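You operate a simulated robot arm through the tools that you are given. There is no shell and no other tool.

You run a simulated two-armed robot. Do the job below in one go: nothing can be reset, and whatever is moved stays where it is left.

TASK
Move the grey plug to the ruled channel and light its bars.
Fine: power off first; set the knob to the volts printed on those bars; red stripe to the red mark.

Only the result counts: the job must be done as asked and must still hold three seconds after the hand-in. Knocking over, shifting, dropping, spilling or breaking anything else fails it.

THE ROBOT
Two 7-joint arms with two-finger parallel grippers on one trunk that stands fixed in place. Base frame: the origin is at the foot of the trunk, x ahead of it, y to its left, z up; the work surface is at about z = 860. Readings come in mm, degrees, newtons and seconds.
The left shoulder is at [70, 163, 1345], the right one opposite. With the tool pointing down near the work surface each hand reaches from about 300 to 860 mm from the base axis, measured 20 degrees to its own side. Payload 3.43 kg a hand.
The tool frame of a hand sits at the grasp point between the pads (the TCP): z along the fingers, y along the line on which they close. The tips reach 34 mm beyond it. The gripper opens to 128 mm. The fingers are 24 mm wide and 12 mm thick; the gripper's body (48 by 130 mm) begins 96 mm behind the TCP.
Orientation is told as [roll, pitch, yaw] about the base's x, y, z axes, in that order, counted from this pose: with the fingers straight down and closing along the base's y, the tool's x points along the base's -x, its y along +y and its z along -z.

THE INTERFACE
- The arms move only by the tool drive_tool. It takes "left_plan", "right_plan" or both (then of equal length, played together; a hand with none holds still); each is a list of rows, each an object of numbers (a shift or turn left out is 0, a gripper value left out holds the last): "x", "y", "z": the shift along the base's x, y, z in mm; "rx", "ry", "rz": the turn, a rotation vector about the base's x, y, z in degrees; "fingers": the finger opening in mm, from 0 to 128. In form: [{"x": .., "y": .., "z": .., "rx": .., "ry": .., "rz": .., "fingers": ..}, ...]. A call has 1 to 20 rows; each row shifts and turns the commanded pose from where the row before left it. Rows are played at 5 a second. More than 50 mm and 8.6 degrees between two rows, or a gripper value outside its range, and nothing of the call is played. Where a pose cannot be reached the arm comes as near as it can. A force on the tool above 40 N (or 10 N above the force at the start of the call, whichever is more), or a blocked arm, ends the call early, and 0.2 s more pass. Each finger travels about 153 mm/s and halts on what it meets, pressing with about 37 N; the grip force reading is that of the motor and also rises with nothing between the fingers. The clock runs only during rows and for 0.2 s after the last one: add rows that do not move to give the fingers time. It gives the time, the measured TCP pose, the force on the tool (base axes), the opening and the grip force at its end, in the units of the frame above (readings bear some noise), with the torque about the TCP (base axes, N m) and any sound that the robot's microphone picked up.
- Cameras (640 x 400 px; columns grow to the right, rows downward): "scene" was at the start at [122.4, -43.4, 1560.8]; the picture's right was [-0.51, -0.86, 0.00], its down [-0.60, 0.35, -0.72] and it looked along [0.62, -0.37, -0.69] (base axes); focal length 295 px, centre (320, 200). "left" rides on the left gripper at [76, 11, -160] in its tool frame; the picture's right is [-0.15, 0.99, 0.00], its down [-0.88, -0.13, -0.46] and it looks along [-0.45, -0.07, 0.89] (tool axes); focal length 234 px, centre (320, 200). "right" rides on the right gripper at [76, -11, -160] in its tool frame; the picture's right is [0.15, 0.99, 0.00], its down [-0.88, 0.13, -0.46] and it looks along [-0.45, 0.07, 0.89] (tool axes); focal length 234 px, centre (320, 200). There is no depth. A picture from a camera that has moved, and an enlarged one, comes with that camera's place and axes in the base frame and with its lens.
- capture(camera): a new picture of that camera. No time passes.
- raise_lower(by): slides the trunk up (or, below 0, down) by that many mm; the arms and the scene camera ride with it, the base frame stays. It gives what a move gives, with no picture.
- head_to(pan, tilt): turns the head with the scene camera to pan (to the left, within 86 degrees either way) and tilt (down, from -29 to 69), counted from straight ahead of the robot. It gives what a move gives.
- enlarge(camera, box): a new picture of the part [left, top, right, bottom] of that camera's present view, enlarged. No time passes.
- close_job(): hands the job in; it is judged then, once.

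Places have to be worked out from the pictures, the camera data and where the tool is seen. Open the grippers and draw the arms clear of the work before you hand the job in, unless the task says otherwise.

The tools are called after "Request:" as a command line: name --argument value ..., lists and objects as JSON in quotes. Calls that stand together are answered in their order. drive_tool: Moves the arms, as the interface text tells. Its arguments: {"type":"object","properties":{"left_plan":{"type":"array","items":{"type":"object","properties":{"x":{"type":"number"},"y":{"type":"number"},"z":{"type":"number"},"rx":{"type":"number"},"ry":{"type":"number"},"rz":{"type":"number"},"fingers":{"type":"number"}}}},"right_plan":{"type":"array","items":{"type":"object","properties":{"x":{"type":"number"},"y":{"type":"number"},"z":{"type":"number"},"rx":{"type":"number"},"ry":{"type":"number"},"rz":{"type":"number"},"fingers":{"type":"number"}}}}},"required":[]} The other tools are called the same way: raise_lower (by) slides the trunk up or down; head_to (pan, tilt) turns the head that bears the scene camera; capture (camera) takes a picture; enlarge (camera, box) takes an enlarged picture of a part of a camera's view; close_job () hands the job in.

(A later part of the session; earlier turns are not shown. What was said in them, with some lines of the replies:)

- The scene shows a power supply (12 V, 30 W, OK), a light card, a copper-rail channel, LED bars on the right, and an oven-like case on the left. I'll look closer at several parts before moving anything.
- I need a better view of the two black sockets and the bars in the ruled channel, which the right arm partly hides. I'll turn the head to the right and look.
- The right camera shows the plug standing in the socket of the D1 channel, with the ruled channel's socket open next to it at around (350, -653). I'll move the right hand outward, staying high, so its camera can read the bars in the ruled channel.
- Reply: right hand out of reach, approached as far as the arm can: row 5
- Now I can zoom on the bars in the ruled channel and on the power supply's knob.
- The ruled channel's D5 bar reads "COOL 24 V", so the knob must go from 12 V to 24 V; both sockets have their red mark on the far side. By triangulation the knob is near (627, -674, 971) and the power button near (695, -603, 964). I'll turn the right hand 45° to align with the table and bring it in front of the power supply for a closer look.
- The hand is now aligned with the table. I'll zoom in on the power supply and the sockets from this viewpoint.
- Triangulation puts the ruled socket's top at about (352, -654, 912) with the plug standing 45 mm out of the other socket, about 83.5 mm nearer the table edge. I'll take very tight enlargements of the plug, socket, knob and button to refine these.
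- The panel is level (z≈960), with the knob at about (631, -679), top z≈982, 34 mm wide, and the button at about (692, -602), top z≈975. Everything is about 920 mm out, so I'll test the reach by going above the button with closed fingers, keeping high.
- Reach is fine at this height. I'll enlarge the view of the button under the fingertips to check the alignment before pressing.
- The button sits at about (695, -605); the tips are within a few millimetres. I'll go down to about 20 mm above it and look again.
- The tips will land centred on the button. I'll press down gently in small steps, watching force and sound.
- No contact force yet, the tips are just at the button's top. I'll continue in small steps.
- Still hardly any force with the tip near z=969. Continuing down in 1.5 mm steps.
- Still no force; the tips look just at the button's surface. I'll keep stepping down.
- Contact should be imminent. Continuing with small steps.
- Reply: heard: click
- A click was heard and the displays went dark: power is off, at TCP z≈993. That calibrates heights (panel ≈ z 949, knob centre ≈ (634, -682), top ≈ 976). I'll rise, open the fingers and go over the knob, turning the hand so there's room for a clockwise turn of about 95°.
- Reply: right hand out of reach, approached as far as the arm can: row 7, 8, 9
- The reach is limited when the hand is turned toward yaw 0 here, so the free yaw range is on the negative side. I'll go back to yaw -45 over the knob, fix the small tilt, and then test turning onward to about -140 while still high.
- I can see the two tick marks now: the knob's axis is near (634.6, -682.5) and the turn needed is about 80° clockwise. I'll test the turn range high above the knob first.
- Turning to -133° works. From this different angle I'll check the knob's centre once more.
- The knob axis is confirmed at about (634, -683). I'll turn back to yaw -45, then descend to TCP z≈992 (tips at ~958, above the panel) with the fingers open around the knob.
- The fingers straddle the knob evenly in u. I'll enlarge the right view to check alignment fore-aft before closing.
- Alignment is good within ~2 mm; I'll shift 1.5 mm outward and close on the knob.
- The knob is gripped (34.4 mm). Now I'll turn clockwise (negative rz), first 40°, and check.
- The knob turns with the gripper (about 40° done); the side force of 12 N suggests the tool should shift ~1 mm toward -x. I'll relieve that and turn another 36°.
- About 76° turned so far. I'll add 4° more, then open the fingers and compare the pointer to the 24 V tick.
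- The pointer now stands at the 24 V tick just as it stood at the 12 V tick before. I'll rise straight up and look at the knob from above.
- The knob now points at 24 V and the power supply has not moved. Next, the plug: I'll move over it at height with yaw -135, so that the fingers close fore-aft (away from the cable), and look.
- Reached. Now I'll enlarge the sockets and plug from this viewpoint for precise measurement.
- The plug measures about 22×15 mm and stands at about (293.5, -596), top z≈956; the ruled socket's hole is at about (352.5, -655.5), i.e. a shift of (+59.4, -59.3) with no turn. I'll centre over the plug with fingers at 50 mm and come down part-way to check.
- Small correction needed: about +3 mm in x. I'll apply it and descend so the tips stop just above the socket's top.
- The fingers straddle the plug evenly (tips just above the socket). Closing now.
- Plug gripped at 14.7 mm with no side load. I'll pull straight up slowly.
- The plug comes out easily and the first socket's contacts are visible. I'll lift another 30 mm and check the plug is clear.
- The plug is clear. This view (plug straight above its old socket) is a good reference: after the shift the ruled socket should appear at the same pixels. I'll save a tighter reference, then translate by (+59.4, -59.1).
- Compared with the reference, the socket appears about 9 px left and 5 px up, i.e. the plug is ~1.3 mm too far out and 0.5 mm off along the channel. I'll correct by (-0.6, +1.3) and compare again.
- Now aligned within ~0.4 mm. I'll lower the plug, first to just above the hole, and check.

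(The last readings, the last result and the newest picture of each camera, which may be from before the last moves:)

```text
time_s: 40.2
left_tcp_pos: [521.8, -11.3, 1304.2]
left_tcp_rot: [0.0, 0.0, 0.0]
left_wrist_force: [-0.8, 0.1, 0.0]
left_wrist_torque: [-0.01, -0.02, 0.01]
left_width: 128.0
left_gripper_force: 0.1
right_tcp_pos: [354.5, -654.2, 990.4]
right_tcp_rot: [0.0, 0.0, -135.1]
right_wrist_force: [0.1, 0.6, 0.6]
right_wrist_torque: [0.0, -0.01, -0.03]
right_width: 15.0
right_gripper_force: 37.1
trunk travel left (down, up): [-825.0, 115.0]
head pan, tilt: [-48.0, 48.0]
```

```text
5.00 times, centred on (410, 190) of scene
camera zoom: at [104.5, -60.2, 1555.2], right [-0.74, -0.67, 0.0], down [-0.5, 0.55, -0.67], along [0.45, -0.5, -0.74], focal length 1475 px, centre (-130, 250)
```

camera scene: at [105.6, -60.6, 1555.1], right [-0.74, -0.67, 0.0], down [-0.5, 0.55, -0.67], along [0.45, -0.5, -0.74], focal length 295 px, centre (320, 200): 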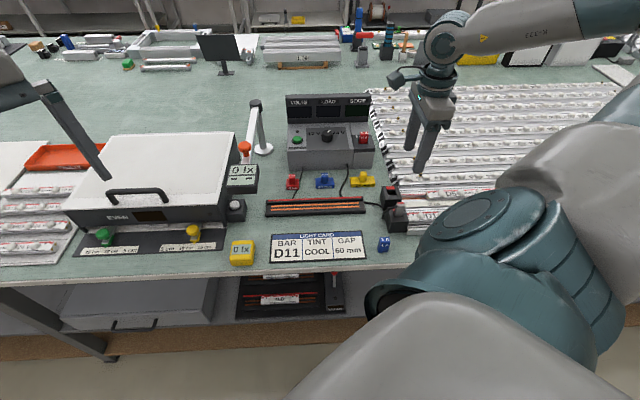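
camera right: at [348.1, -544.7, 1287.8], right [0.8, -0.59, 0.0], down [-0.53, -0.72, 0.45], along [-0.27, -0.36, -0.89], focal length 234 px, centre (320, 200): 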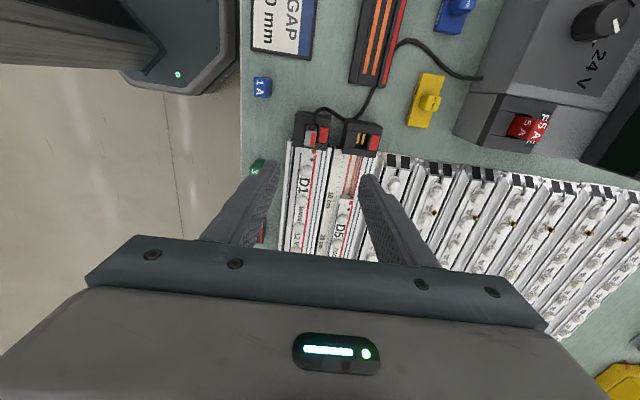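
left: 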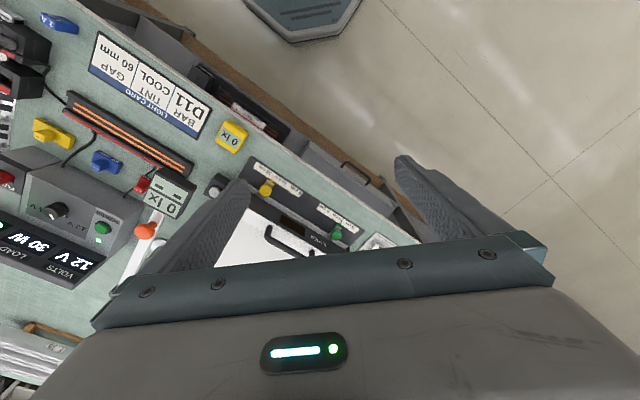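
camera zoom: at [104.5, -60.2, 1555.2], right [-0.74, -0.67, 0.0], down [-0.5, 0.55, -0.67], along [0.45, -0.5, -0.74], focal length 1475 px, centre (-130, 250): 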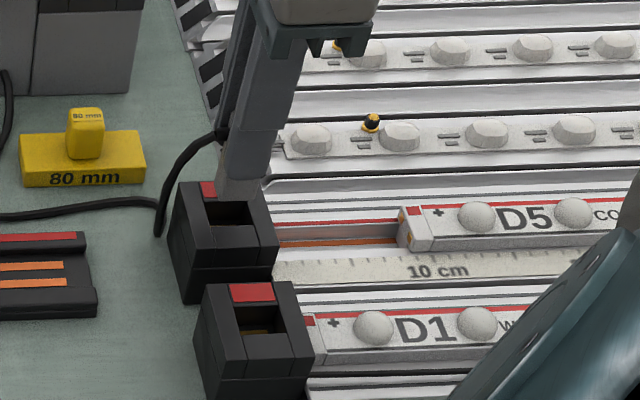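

Matches the reference view at that height. Now inserting slowly, watching the force.

Request:
drive_tool --right_plan '[{"z": -4}, {"z": -4}, {"z": -4}, {"z": -4}, {"z": -4}, {}]'

Request:
enlarge --camera "right" --box '[260, 90, 400, 210]'

Request:
enlarge --camera "scene" --box '[370, 150, 450, 230]'

```text
time_s: 41.6
left_tcp_pos: [521.0, -11.1, 1304.1]
left_tcp_rot: [0.1, 0.0, 0.0]
left_wrist_force: [-0.2, -0.5, 0.1]
left_wrist_torque: [0.01, -0.01, 0.01]
left_width: 127.8
left_gripper_force: 0.0
right_tcp_pos: [352.6, -652.6, 968.7]
right_tcp_rot: [0.0, 0.1, -135.1]
right_wrist_force: [0.0, 0.1, -0.4]
right_wrist_torque: [0.01, 0.03, -0.01]
right_width: 14.8
right_gripper_force: 37.0
trunk travel left (down, up): [-825.0, 115.0]
head pan, tilt: [-48.0, 48.0]
```

```text
3.33 times, centred on (330, 150) of right
camera zoom: at [399.5, -591.8, 1128.5], right [0.8, -0.6, 0.0], down [-0.53, -0.71, 0.45], along [-0.27, -0.36, -0.89], focal length 781 px, centre (287, 367)
```

zoom: 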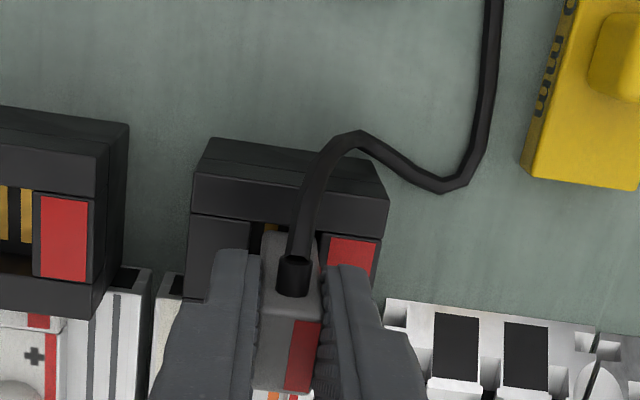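

```text
5.00 times, centred on (410, 190) of scene
camera zoom: at [104.4, -60.1, 1555.2], right [-0.74, -0.67, 0.0], down [-0.5, 0.55, -0.67], along [0.45, -0.5, -0.74], focal length 1475 px, centre (-130, 250)
```

zoom: 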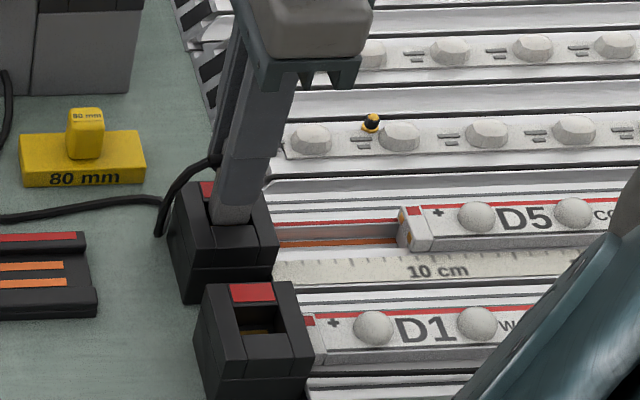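

The plug is going into the hole without force. Continuing the last ~14 mm in small steps.

Request:
drive_tool --right_plan '[{"z": -3}, {"z": -3}, {"z": -3}, {"z": -2}, {"z": -2}, {}]'

Request:
enlarge --camera "right" --box '[260, 90, 400, 210]'

Request:
enlarge --camera "scene" --box '[370, 150, 450, 230]'

```text
time_s: 43.0
left_tcp_pos: [522.0, -11.2, 1302.9]
left_tcp_rot: [0.0, 0.1, 0.0]
left_wrist_force: [-0.2, 0.2, -0.2]
left_wrist_torque: [-0.02, 0.0, -0.01]
left_width: 127.6
left_gripper_force: 0.0
right_tcp_pos: [354.3, -652.8, 956.2]
right_tcp_rot: [0.0, 0.0, -135.2]
right_wrist_force: [-0.1, 0.3, 0.0]
right_wrist_torque: [0.0, -0.03, -0.03]
right_width: 14.9
right_gripper_force: 37.2
trunk travel left (down, up): [-825.0, 115.0]
head pan, tilt: [-48.0, 48.0]
```

```text
3.33 times, centred on (330, 150) of right
camera zoom: at [399.9, -591.8, 1116.0], right [0.8, -0.6, 0.0], down [-0.53, -0.71, 0.45], along [-0.27, -0.36, -0.89], focal length 781 px, centre (287, 367)
```

zoom: 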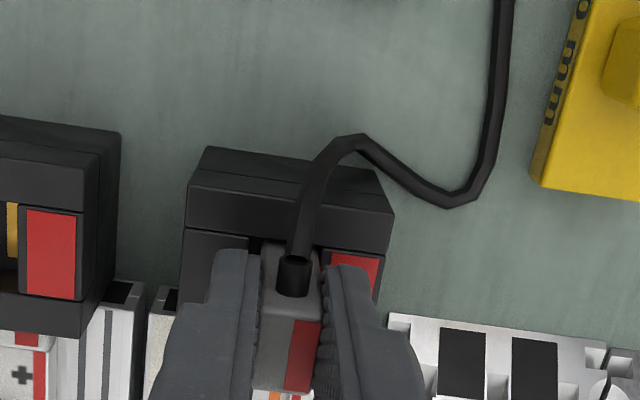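

```text
5.00 times, centred on (410, 190) of scene
camera zoom: at [104.4, -60.1, 1555.2], right [-0.74, -0.67, 0.0], down [-0.5, 0.55, -0.67], along [0.45, -0.5, -0.74], focal length 1475 px, centre (-130, 250)
```

zoom: 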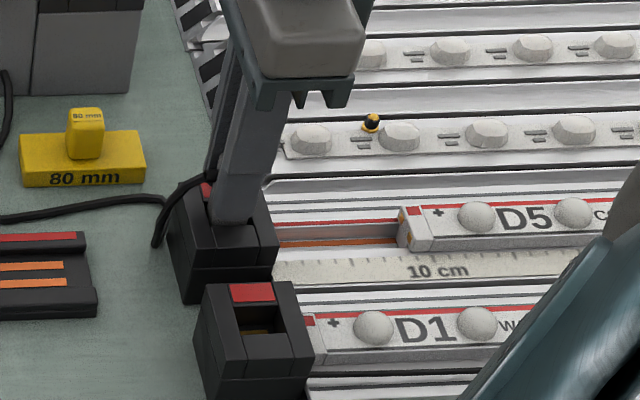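

Height is within 0.3 mm of where the plug was seated before, still no force. I'll press down another 1–2 mm gently to make sure it is fully home.

Request:
drive_tool --right_plan '[{"z": -0.7}, {"z": -0.7}, {}]'

```text
time_s: 43.8
left_tcp_pos: [521.9, -10.7, 1302.4]
left_tcp_rot: [-0.1, -0.1, 0.0]
left_wrist_force: [0.2, 1.2, 0.1]
left_wrist_torque: [0.01, 0.0, 0.0]
left_width: 128.0
left_gripper_force: 0.1
right_tcp_pos: [352.8, -653.7, 956.3]
right_tcp_rot: [0.0, 0.1, -135.1]
right_wrist_force: [-0.8, -1.7, 7.5]
right_wrist_torque: [-0.08, 0.05, -0.02]
right_width: 14.8
right_gripper_force: 36.9
trunk travel left (down, up): [-825.0, 115.0]
head pan, tilt: [-48.0, 48.0]
```

The upward force (7.5 N) shows the plug has bottomed. One more light push, then I'll open the fingers.

Request:
drive_tool --right_plan '[{"z": -0.7}, {}, {"z": 1.2}, {"fingers": 30}, {"fingers": 50}, {}]'

Request:
enlarge --camera "right" --box '[260, 90, 400, 210]'

Request:
enlarge --camera "scene" --box '[370, 150, 450, 230]'

```text
time_s: 45.2
left_tcp_pos: [521.2, -11.6, 1302.3]
left_tcp_rot: [0.0, 0.0, 0.0]
left_wrist_force: [-0.2, -0.5, -1.0]
left_wrist_torque: [-0.01, -0.01, -0.03]
left_width: 128.2
left_gripper_force: 0.1
right_tcp_pos: [353.6, -653.7, 955.3]
right_tcp_rot: [-0.1, 0.1, -135.1]
right_wrist_force: [-0.7, 0.2, 0.6]
right_wrist_torque: [0.04, 0.02, -0.01]
right_width: 50.1
right_gripper_force: 0.0
trunk travel left (down, up): [-825.0, 115.0]
head pan, tilt: [-48.0, 48.0]
```

```text
3.33 times, centred on (330, 150) of right
camera zoom: at [400.1, -591.6, 1115.2], right [0.8, -0.6, 0.0], down [-0.53, -0.71, 0.45], along [-0.27, -0.36, -0.89], focal length 781 px, centre (287, 367)
```

zoom: 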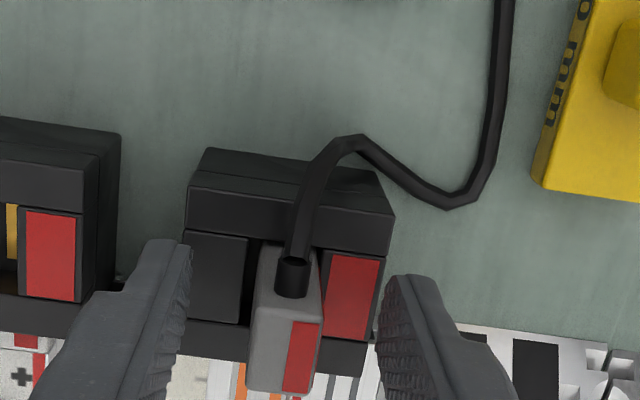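

```text
5.00 times, centred on (410, 190) of scene
camera zoom: at [104.6, -60.3, 1555.1], right [-0.74, -0.67, 0.0], down [-0.5, 0.55, -0.67], along [0.45, -0.5, -0.74], focal length 1475 px, centre (-130, 250)
```

zoom: 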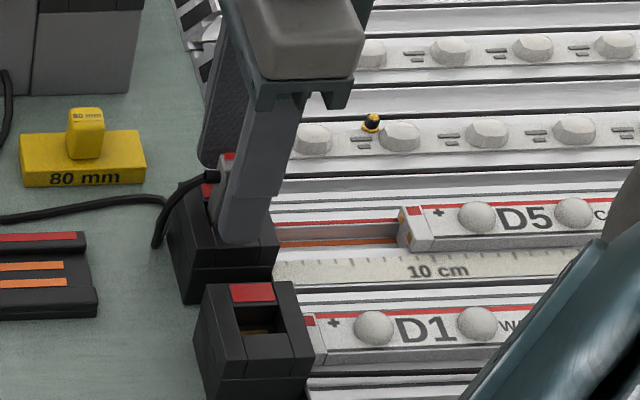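

The plug sits in the ruled socket with its stripe toward the red mark. I'll rise straight up and view everything before powering on.

Request:
drive_tool --right_plan '[{"z": 20}, {"z": 40}, {"z": 45}, {"z": 45}, {}]'

Request:
enlarge --camera "right" --box '[260, 90, 400, 180]'

Request:
enlarge --camera "scene" --box '[370, 150, 450, 230]'

Request:
capture --camera "scene"

```text
time_s: 46.4
left_tcp_pos: [522.2, -11.6, 1303.5]
left_tcp_rot: [0.1, 0.0, 0.0]
left_wrist_force: [-0.2, 0.5, -0.1]
left_wrist_torque: [-0.02, 0.0, -0.01]
left_width: 128.2
left_gripper_force: 0.0
right_tcp_pos: [352.5, -650.9, 1107.6]
right_tcp_rot: [0.0, 0.1, -135.1]
right_wrist_force: [-0.1, 0.2, -0.1]
right_wrist_torque: [-0.01, 0.01, 0.02]
right_width: 50.0
right_gripper_force: 0.1
trunk travel left (down, up): [-825.0, 115.0]
head pan, tilt: [-48.0, 48.0]
```

```text
4.44 times, centred on (330, 135) of right
camera zoom: at [399.4, -590.4, 1266.9], right [0.8, -0.6, 0.0], down [-0.53, -0.72, 0.45], along [-0.27, -0.36, -0.89], focal length 1041 px, centre (276, 489)
```

zoom: 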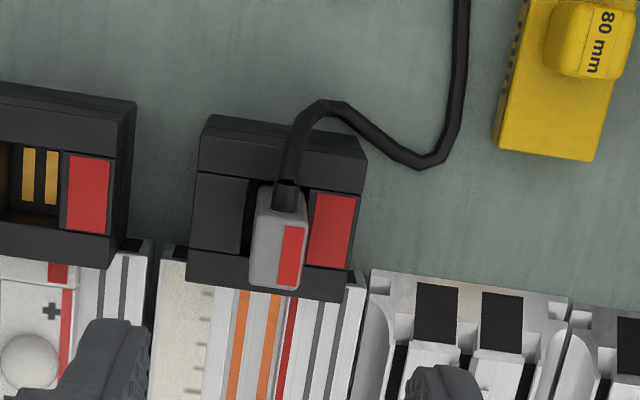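

```text
5.00 times, centred on (410, 190) of scene
camera zoom: at [104.9, -60.6, 1555.1], right [-0.74, -0.67, 0.0], down [-0.5, 0.55, -0.67], along [0.45, -0.5, -0.74], focal length 1475 px, centre (-130, 250)
```

zoom: 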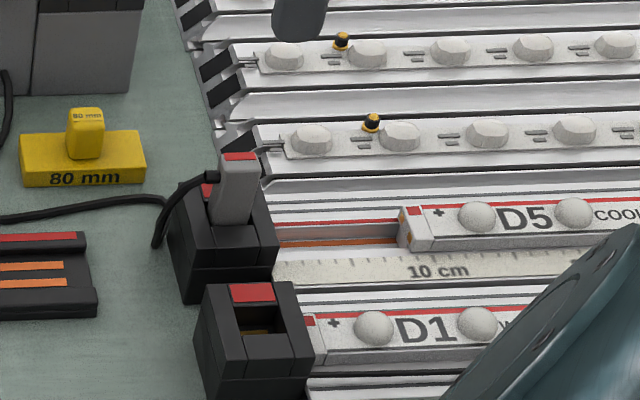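

```text
taken
camera scene: at [104.9, -60.6, 1555.1], right [-0.74, -0.67, 0.0], down [-0.5, 0.55, -0.67], along [0.45, -0.5, -0.74], focal length 295 px, centre (320, 200)
```

scene: 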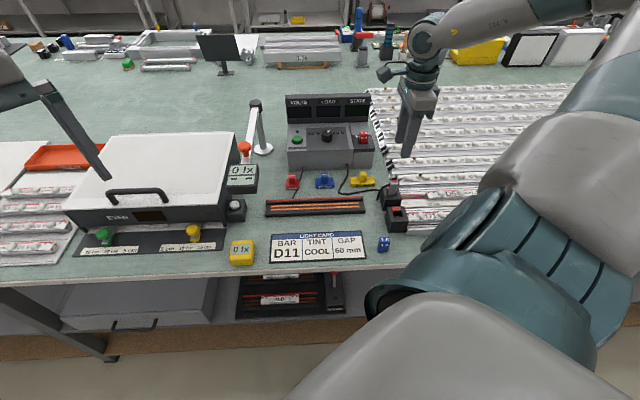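

The plug is fully seated, same pose as in the old socket. Before powering on I want to verify that every bar in the ruled channel is 24 V, so I'll swing the right hand to look down on the channel's far part.

Request:
drive_tool --right_plan '[{"x": -7.6, "y": 6.5, "z": 12, "rz": 8.2}, {"x": -7.6, "y": 6.5, "z": 12, "rz": 8.2}, {"x": -7.6, "y": 6.5, "z": 12, "rz": 8.2}, {"x": -7.6, "y": 6.5, "z": 12, "rz": 8.2}, {"x": -7.6, "y": 6.5, "z": 12, "rz": 8.2}, {"x": -7.6, "y": 6.5, "z": 12, "rz": 8.2}, {"x": -7.6, "y": 6.5, "z": 12, "rz": 8.2}, {"x": -7.6, "y": 6.5, "z": 12, "rz": 8.2}, {"x": -7.6, "y": 6.5, "z": 12, "rz": 8.2}, {"x": -7.6, "y": 6.5, "z": 12, "rz": 8.2}, {"x": -7.6, "y": 6.5, "z": 12, "rz": 8.1}, {}]'

Request:
capture --camera "right"

Request:
enlarge --camera "right" --box '[0, 0, 200, 140]'

Request:
enlarge --camera "right" --box '[180, 0, 400, 140]'

```text
time_s: 49.0
left_tcp_pos: [521.6, -11.2, 1303.7]
left_tcp_rot: [0.0, 0.1, 0.0]
left_wrist_force: [-0.1, -0.4, 0.2]
left_wrist_torque: [0.0, -0.02, -0.02]
left_width: 127.8
left_gripper_force: 0.1
right_tcp_pos: [268.8, -580.8, 1238.4]
right_tcp_rot: [0.0, 0.1, -44.9]
right_wrist_force: [0.4, -0.7, -0.2]
right_wrist_torque: [0.03, -0.01, 0.01]
right_width: 50.0
right_gripper_force: 0.1
trunk travel left (down, up): [-825.0, 115.0]
head pan, tilt: [-48.0, 48.0]
```

```text
taken
camera right: at [208.7, -535.0, 1397.8], right [0.59, 0.8, 0.0], down [0.72, -0.53, 0.45], along [0.37, -0.27, -0.89], focal length 234 px, centre (320, 200)
```

right: 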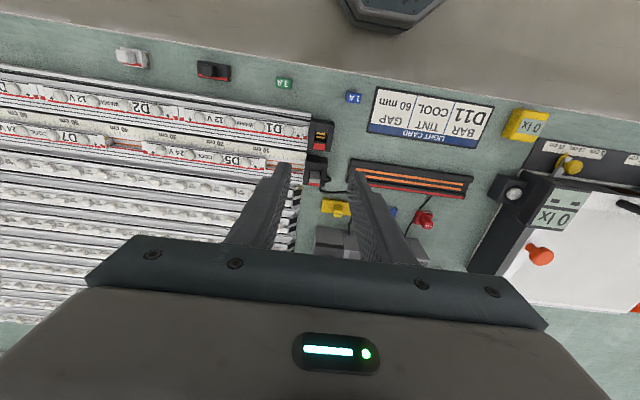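

```text
2.86 times, centred on (100, 70) of right
camera zoom: at [208.7, -535.0, 1397.8], right [0.59, 0.8, 0.0], down [0.72, -0.53, 0.45], along [0.37, -0.27, -0.89], focal length 669 px, centre (949, 571)
```

zoom: 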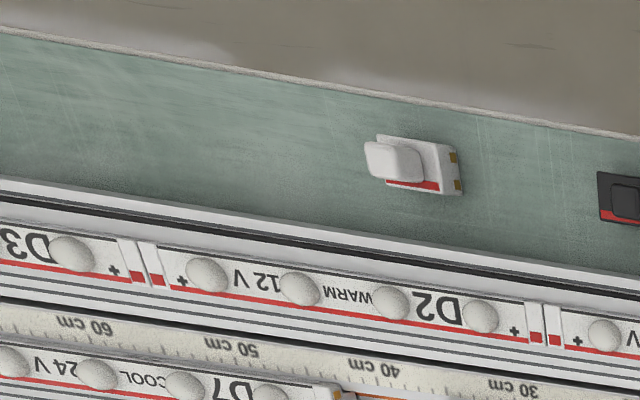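

```text
2.86 times, centred on (290, 70) of right
camera zoom: at [208.7, -535.0, 1397.8], right [0.59, 0.8, 0.0], down [0.72, -0.53, 0.45], along [0.37, -0.27, -0.89], focal length 669 px, centre (406, 571)
```

zoom: 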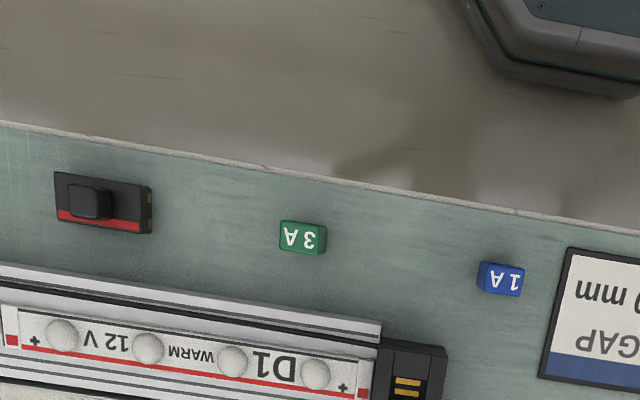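

The ruled channel holds D5 and D7, both marked 24 V COOL. I'll look closer at the rest of that channel to be sure nothing else is in it.

Request:
enlarge --camera "right" --box '[0, 90, 160, 200]'

Request:
enlarge --camera "right" --box '[120, 110, 340, 220]'

```text
3.64 times, centred on (80, 145) of right
camera zoom: at [208.7, -535.0, 1397.8], right [0.59, 0.8, 0.0], down [0.72, -0.53, 0.45], along [0.37, -0.27, -0.89], focal length 852 px, centre (1193, 400)
```

zoom: 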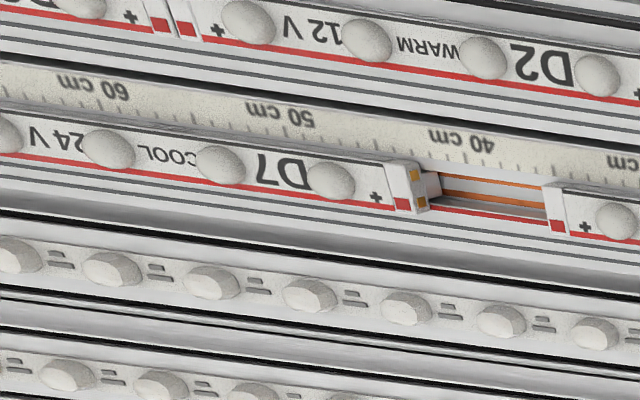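

```text
2.91 times, centred on (230, 165) of right
camera zoom: at [208.7, -535.0, 1397.8], right [0.59, 0.8, 0.0], down [0.72, -0.53, 0.45], along [0.37, -0.27, -0.89], focal length 681 px, centre (582, 302)
```

zoom: 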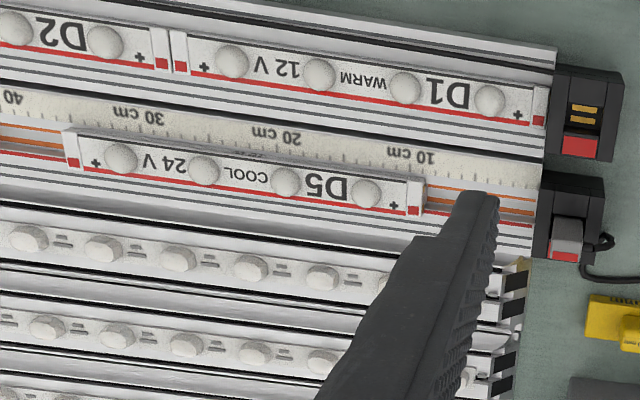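

D5 and D7 are both 24 V with matching polarity, so the setting is right. Now back over the power button with closed fingers.

Request:
drive_tool --right_plan '[{"x": 42.6, "y": -2.4, "z": -8, "fingers": 0}, {"x": 42.6, "y": -2.4, "z": -8}, {"x": 42.6, "y": -2.4, "z": -14}, {"x": 42.6, "y": -2.4, "z": -14}, {"x": 42.6, "y": -2.4, "z": -14}, {"x": 42.6, "y": -2.4, "z": -16}, {"x": 42.6, "y": -2.4, "z": -16}, {"x": 42.6, "y": -2.4, "z": -16}, {"x": 42.6, "y": -2.4, "z": -16}, {"x": 42.6, "y": -2.5, "z": -16}, {}]'

Request:
enlarge --camera "right" --box '[260, 100, 380, 210]'

Request:
capture --camera "scene"

```text
time_s: 51.4
left_tcp_pos: [520.1, -11.6, 1302.9]
left_tcp_rot: [0.0, 0.0, 0.0]
left_wrist_force: [-0.1, 1.1, 0.1]
left_wrist_torque: [-0.02, 0.02, -0.01]
left_width: 127.6
left_gripper_force: 0.0
right_tcp_pos: [695.9, -605.9, 1100.1]
right_tcp_rot: [0.1, 0.0, -44.8]
right_wrist_force: [0.0, -0.6, -0.6]
right_wrist_torque: [0.03, -0.04, 0.03]
right_width: 0.1
right_gripper_force: 32.8
trunk travel left (down, up): [-825.0, 115.0]
head pan, tilt: [-48.0, 48.0]
```

```text
3.64 times, centred on (320, 155) of right
camera zoom: at [634.9, -561.9, 1258.9], right [0.59, 0.8, 0.0], down [0.72, -0.53, 0.46], along [0.37, -0.27, -0.89], focal length 852 px, centre (320, 364)
```

zoom: 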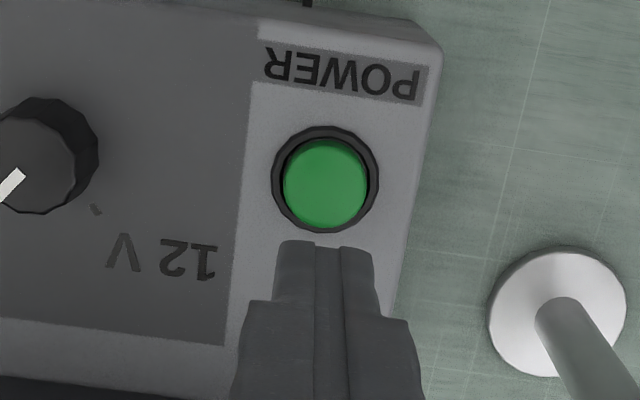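

```text
taken
camera scene: at [103.4, -60.7, 1555.3], right [-0.74, -0.67, 0.0], down [-0.5, 0.55, -0.67], along [0.45, -0.5, -0.74], focal length 295 px, centre (320, 200)
```

scene: 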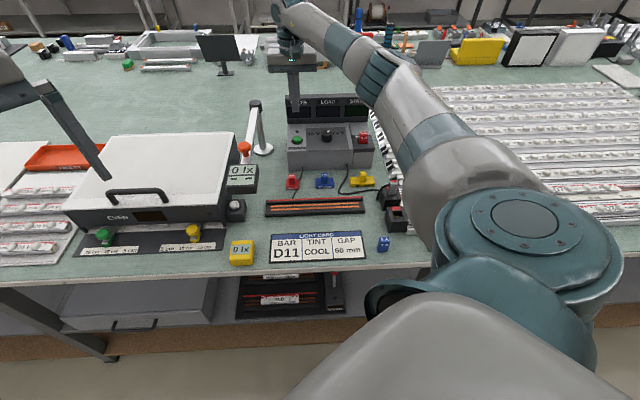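

Tips are nearly centred over the button (button at about (700, -608)). I'll nudge +2 mm in x, descend to just above contact and then press.

Request:
drive_tool --right_plan '[{"x": 2, "y": 0.5, "z": -30}, {"z": -30}, {"z": -25}, {"z": -13}, {}]'

Request:
drive_tool --right_plan '[{"z": -1.5}, {"z": -1.5}, {"z": -1.5}, {"z": -1.5}, {}]'

Request:
enlarge --camera "scene" --box '[270, 80, 390, 170]'

```text
time_s: 52.6
left_tcp_pos: [520.8, -10.5, 1302.6]
left_tcp_rot: [0.1, 0.0, -0.1]
left_wrist_force: [-0.8, 0.0, 0.0]
left_wrist_torque: [0.0, 0.01, 0.01]
left_width: 128.1
left_gripper_force: 0.1
right_tcp_pos: [696.1, -606.4, 1002.4]
right_tcp_rot: [0.0, 0.1, -44.9]
right_wrist_force: [-0.3, -0.1, 1.6]
right_wrist_torque: [0.01, 0.0, 0.02]
right_width: 0.0
right_gripper_force: 32.8
trunk travel left (down, up): [-825.0, 115.0]
head pan, tilt: [-48.0, 48.0]
```

```text
time_s: 53.8
left_tcp_pos: [521.4, -10.8, 1304.1]
left_tcp_rot: [0.0, 0.0, 0.0]
left_wrist_force: [0.2, 0.2, -0.4]
left_wrist_torque: [-0.03, 0.01, 0.01]
left_width: 128.1
left_gripper_force: 0.1
right_tcp_pos: [697.4, -606.9, 995.3]
right_tcp_rot: [0.0, 0.0, -45.0]
right_wrist_force: [0.1, 0.4, -0.6]
right_wrist_torque: [0.01, -0.03, 0.0]
right_width: 0.0
right_gripper_force: 32.7
trunk travel left (down, up): [-825.0, 115.0]
head pan, tilt: [-48.0, 48.0]
```

```text
4.44 times, centred on (330, 125) of scene
camera zoom: at [104.5, -60.0, 1555.2], right [-0.74, -0.67, 0.0], down [-0.5, 0.55, -0.67], along [0.45, -0.5, -0.74], focal length 1311 px, centre (276, 533)
```

zoom: 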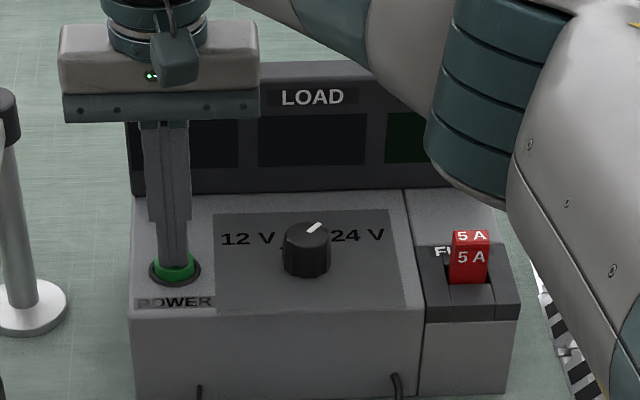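

Not yet pressed (z≈995). I'll continue in 1.5 mm steps until the click.

Request:
drive_tool --right_plan '[{"z": -1.5}, {"z": -1.5}, {}]'

Request:
enlarge --camera "scene" --box '[270, 80, 390, 170]'

```text
time_s: 54.6
left_tcp_pos: [521.1, -12.4, 1303.0]
left_tcp_rot: [0.0, 0.1, 0.1]
left_wrist_force: [-0.8, 0.7, 0.1]
left_wrist_torque: [-0.03, 0.01, 0.02]
left_width: 128.0
left_gripper_force: 0.1
right_tcp_pos: [697.5, -605.4, 993.0]
right_tcp_rot: [0.0, 0.1, -45.1]
right_wrist_force: [1.4, 0.1, 1.9]
right_wrist_torque: [0.02, -0.06, 0.0]
right_width: 0.1
right_gripper_force: 33.2
trunk travel left (down, up): [-825.0, 115.0]
head pan, tilt: [-48.0, 48.0]
heard: click
```

```text
4.44 times, centred on (330, 125) of scene
camera zoom: at [104.4, -59.8, 1555.2], right [-0.74, -0.67, 0.0], down [-0.5, 0.55, -0.67], along [0.45, -0.5, -0.74], focal length 1311 px, centre (276, 533)
```

zoom: 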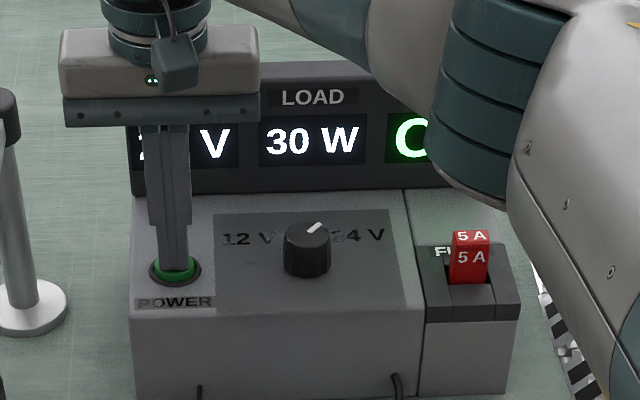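

Click: the display is back with 30 W and a green state. I'll rise off the button and draw back to check the voltage, state and the bars.

Request:
drive_tool --right_plan '[{"z": 25}, {"z": 35}, {"z": 45}, {"z": 45}, {}]'

Request:
drive_tool --right_plan '[{"x": -40, "y": 10, "z": 10}, {"x": -40, "y": 10, "z": 10}, {"x": -40, "y": 10, "z": 10}, {"x": -40, "y": 10, "z": 10}, {"x": -40, "y": 10, "z": 10, "fingers": 60}, {"x": -10, "y": 10, "z": 10}, {}]'

Request:
capture --camera "right"

Request:
enlarge --camera "scene" --box '[270, 80, 450, 230]'

Request:
enlarge --camera "right" --box '[0, 0, 260, 150]'

```text
time_s: 55.8
left_tcp_pos: [521.9, -11.8, 1302.6]
left_tcp_rot: [0.0, 0.1, 0.0]
left_wrist_force: [0.0, 0.3, -0.1]
left_wrist_torque: [0.03, 0.01, -0.04]
left_width: 128.2
left_gripper_force: 0.1
right_tcp_pos: [697.0, -605.0, 1143.7]
right_tcp_rot: [-0.1, 0.1, -45.0]
right_wrist_force: [0.5, -0.3, 0.2]
right_wrist_torque: [0.01, -0.02, 0.03]
right_width: 0.0
right_gripper_force: 33.0
trunk travel left (down, up): [-825.0, 115.0]
head pan, tilt: [-48.0, 48.0]
```

```text
time_s: 57.4
left_tcp_pos: [521.8, -11.1, 1303.5]
left_tcp_rot: [0.0, 0.0, 0.0]
left_wrist_force: [0.7, -1.0, -0.7]
left_wrist_torque: [0.02, 0.0, -0.02]
left_width: 128.1
left_gripper_force: 0.2
right_tcp_pos: [488.5, -543.9, 1202.5]
right_tcp_rot: [0.0, 0.1, -45.0]
right_wrist_force: [0.3, 0.7, 0.3]
right_wrist_torque: [-0.01, 0.0, 0.02]
right_width: 59.9
right_gripper_force: 0.2
trunk travel left (down, up): [-825.0, 115.0]
head pan, tilt: [-48.0, 48.0]
```

```text
taken
camera right: at [428.2, -498.5, 1362.9], right [0.6, 0.8, 0.0], down [0.72, -0.53, 0.45], along [0.36, -0.27, -0.89], focal length 234 px, centre (320, 200)
```

right: 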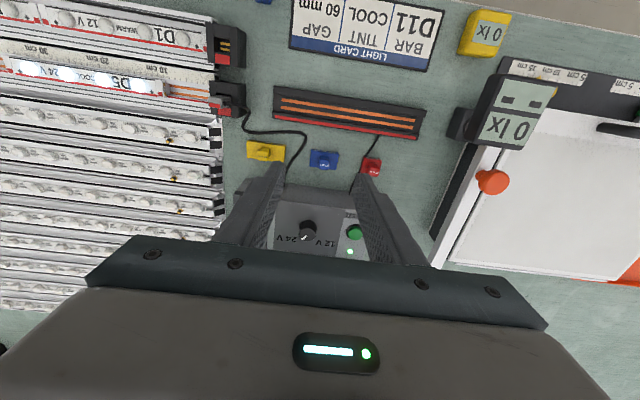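

```text
2.67 times, centred on (360, 155) of scene
camera zoom: at [104.8, -60.3, 1555.1], right [-0.74, -0.67, 0.0], down [-0.5, 0.55, -0.67], along [0.45, -0.5, -0.74], focal length 787 px, centre (213, 320)
```

zoom: 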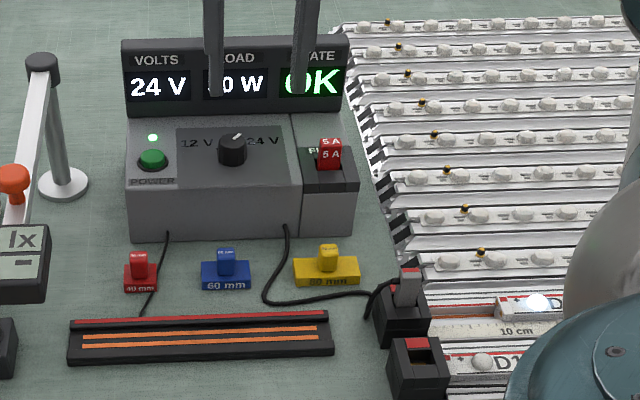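

```text
2.46 times, centred on (130, 75) of right
camera zoom: at [428.2, -498.5, 1362.9], right [0.6, 0.8, 0.0], down [0.72, -0.53, 0.45], along [0.36, -0.27, -0.89], focal length 576 px, centre (788, 508)
```

zoom: 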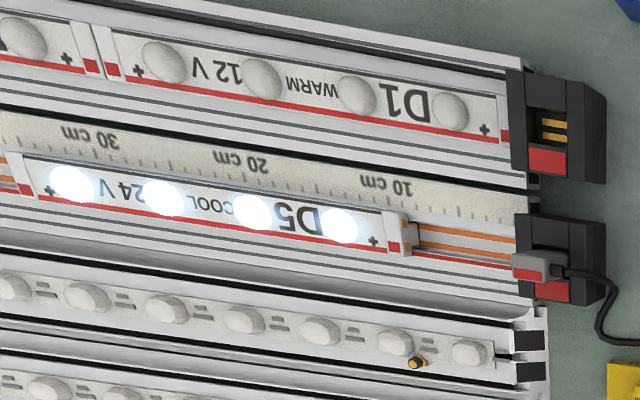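

The display reads 24 V, 30 W, OK, and D5 is lit. I'll move the hand to the earlier viewpoint to confirm D7 (and any further bar) is lit too.

Request:
drive_tool --right_plan '[{"x": -36, "y": -6, "z": 6}, {"x": -36, "y": -6, "z": 6}, {"x": -36, "y": -6, "z": 6}, {"x": -36, "y": -6, "z": 6}, {"x": -36, "y": -6, "z": 6}, {"x": -40, "y": -7, "z": 6}, {}]'

Request:
capture --camera "right"

Request:
enlarge --camera "right" --box '[0, 50, 220, 190]'

Request:
enlarge --camera "scene" --box '[270, 80, 450, 230]'

```text
time_s: 59.0
left_tcp_pos: [522.0, -11.5, 1302.8]
left_tcp_rot: [-0.1, 0.1, 0.0]
left_wrist_force: [0.9, -0.1, -0.8]
left_wrist_torque: [-0.01, 0.02, 0.0]
left_width: 127.8
left_gripper_force: 0.1
right_tcp_pos: [266.2, -580.6, 1239.6]
right_tcp_rot: [-0.1, 0.0, -44.8]
right_wrist_force: [1.0, 0.6, 0.2]
right_wrist_torque: [0.02, 0.06, 0.0]
right_width: 59.9
right_gripper_force: 0.1
trunk travel left (down, up): [-825.0, 115.0]
head pan, tilt: [-48.0, 48.0]
```

```text
taken
camera right: at [206.2, -536.3, 1398.9], right [0.59, 0.8, 0.0], down [0.72, -0.53, 0.45], along [0.36, -0.27, -0.89], focal length 234 px, centre (320, 200)
```

right: 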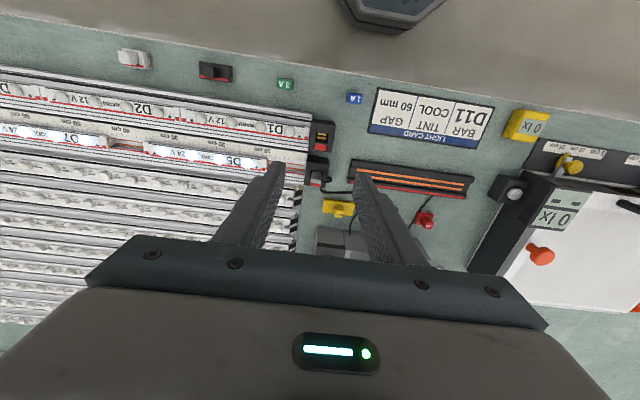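

```text
2.86 times, centred on (110, 120) of right
camera zoom: at [206.2, -536.3, 1398.9], right [0.59, 0.8, 0.0], down [0.72, -0.53, 0.45], along [0.36, -0.27, -0.89], focal length 669 px, centre (920, 429)
```

zoom: 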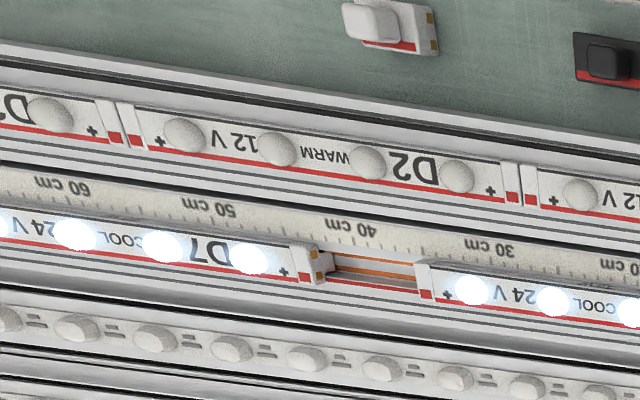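

```text
2.67 times, centred on (360, 155) of scene
camera zoom: at [105.5, -60.4, 1555.1], right [-0.74, -0.67, 0.0], down [-0.5, 0.55, -0.67], along [0.45, -0.5, -0.74], focal length 787 px, centre (213, 320)
```

zoom: 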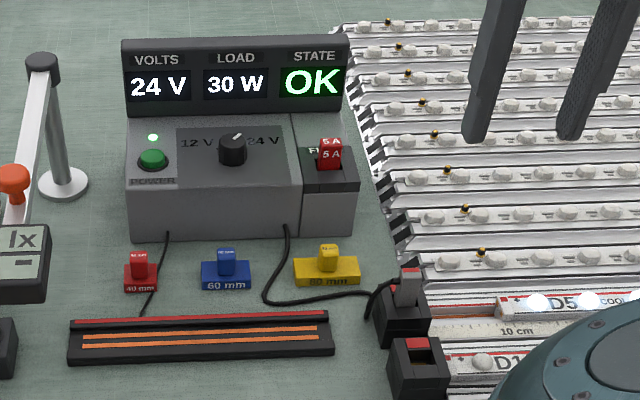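

Everything checks out: 24 V, 30 W, state OK, D5 and D7 lit, plug seated with stripe to the red mark. I'll open the right gripper fully and draw the hand back to its starting place, clear of the work.

Request:
drive_tool --right_plan '[{"x": 24, "y": 24, "fingers": 128}, {"x": 24, "y": 24}, {"x": 24, "y": 24}, {"x": 24, "y": 24}, {"x": 20, "y": 20}, {}, {}]'

Request:
capture --camera "scene"

Request:
enlarge --camera "scene" --box '[270, 80, 450, 230]'

```text
time_s: 60.6
left_tcp_pos: [521.5, -12.5, 1302.6]
left_tcp_rot: [0.0, 0.0, 0.0]
left_wrist_force: [0.7, 0.7, 0.3]
left_wrist_torque: [-0.02, 0.0, 0.02]
left_width: 127.8
left_gripper_force: 0.0
right_tcp_pos: [383.5, -466.1, 1239.9]
right_tcp_rot: [-0.1, 0.1, -45.0]
right_wrist_force: [-1.3, 0.8, -0.4]
right_wrist_torque: [0.05, 0.01, -0.01]
right_width: 128.0
right_gripper_force: 0.0
trunk travel left (down, up): [-825.0, 115.0]
head pan, tilt: [-48.0, 48.0]
```

```text
taken
camera scene: at [104.9, -60.7, 1555.1], right [-0.74, -0.67, 0.0], down [-0.5, 0.55, -0.67], along [0.45, -0.5, -0.74], focal length 295 px, centre (320, 200)
```

scene: 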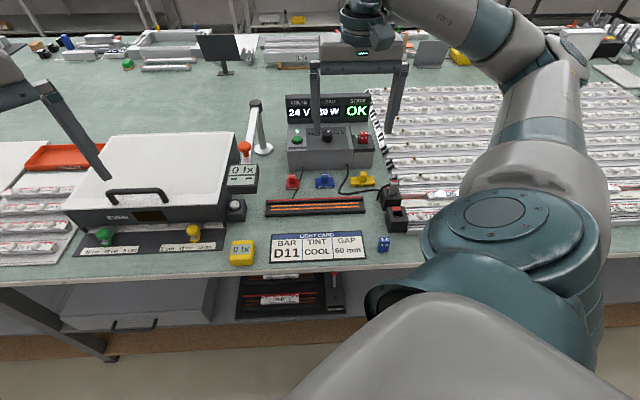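

```text
2.67 times, centred on (360, 155) of scene
camera zoom: at [104.9, -60.7, 1555.1], right [-0.74, -0.67, 0.0], down [-0.5, 0.55, -0.67], along [0.45, -0.5, -0.74], focal length 787 px, centre (213, 320)
```

zoom: 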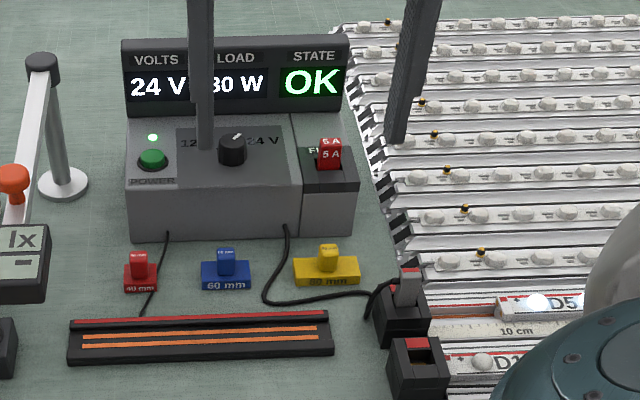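

Both hands are open and well clear. The supply shows 24 V, 30 W and OK, the bars are lit, and nothing else has moved, so I'm handing the job in.

Request:
close_job

```text
The job is handed in.
```

The grey plug is in the ruled channel's socket, with its red stripe to the red mark, and the channel's bars are lit.

- **Order of work:** I switched the power off first and turned the knob from 12 V to 24 V, the voltage printed on bars D5 and D7. I then moved the plug across and switched the power back on.
- **Final readings:** the supply shows 24 V, 30 W and state OK.
- **Bars seen lit:** I saw D5 and D7 lit. I could not see past about 65 cm along that channel, so I did not check any bar beyond that.
- **Everything else:** nothing else on the bench looked shifted in the last pictures. Both grippers are open and clear of the work.
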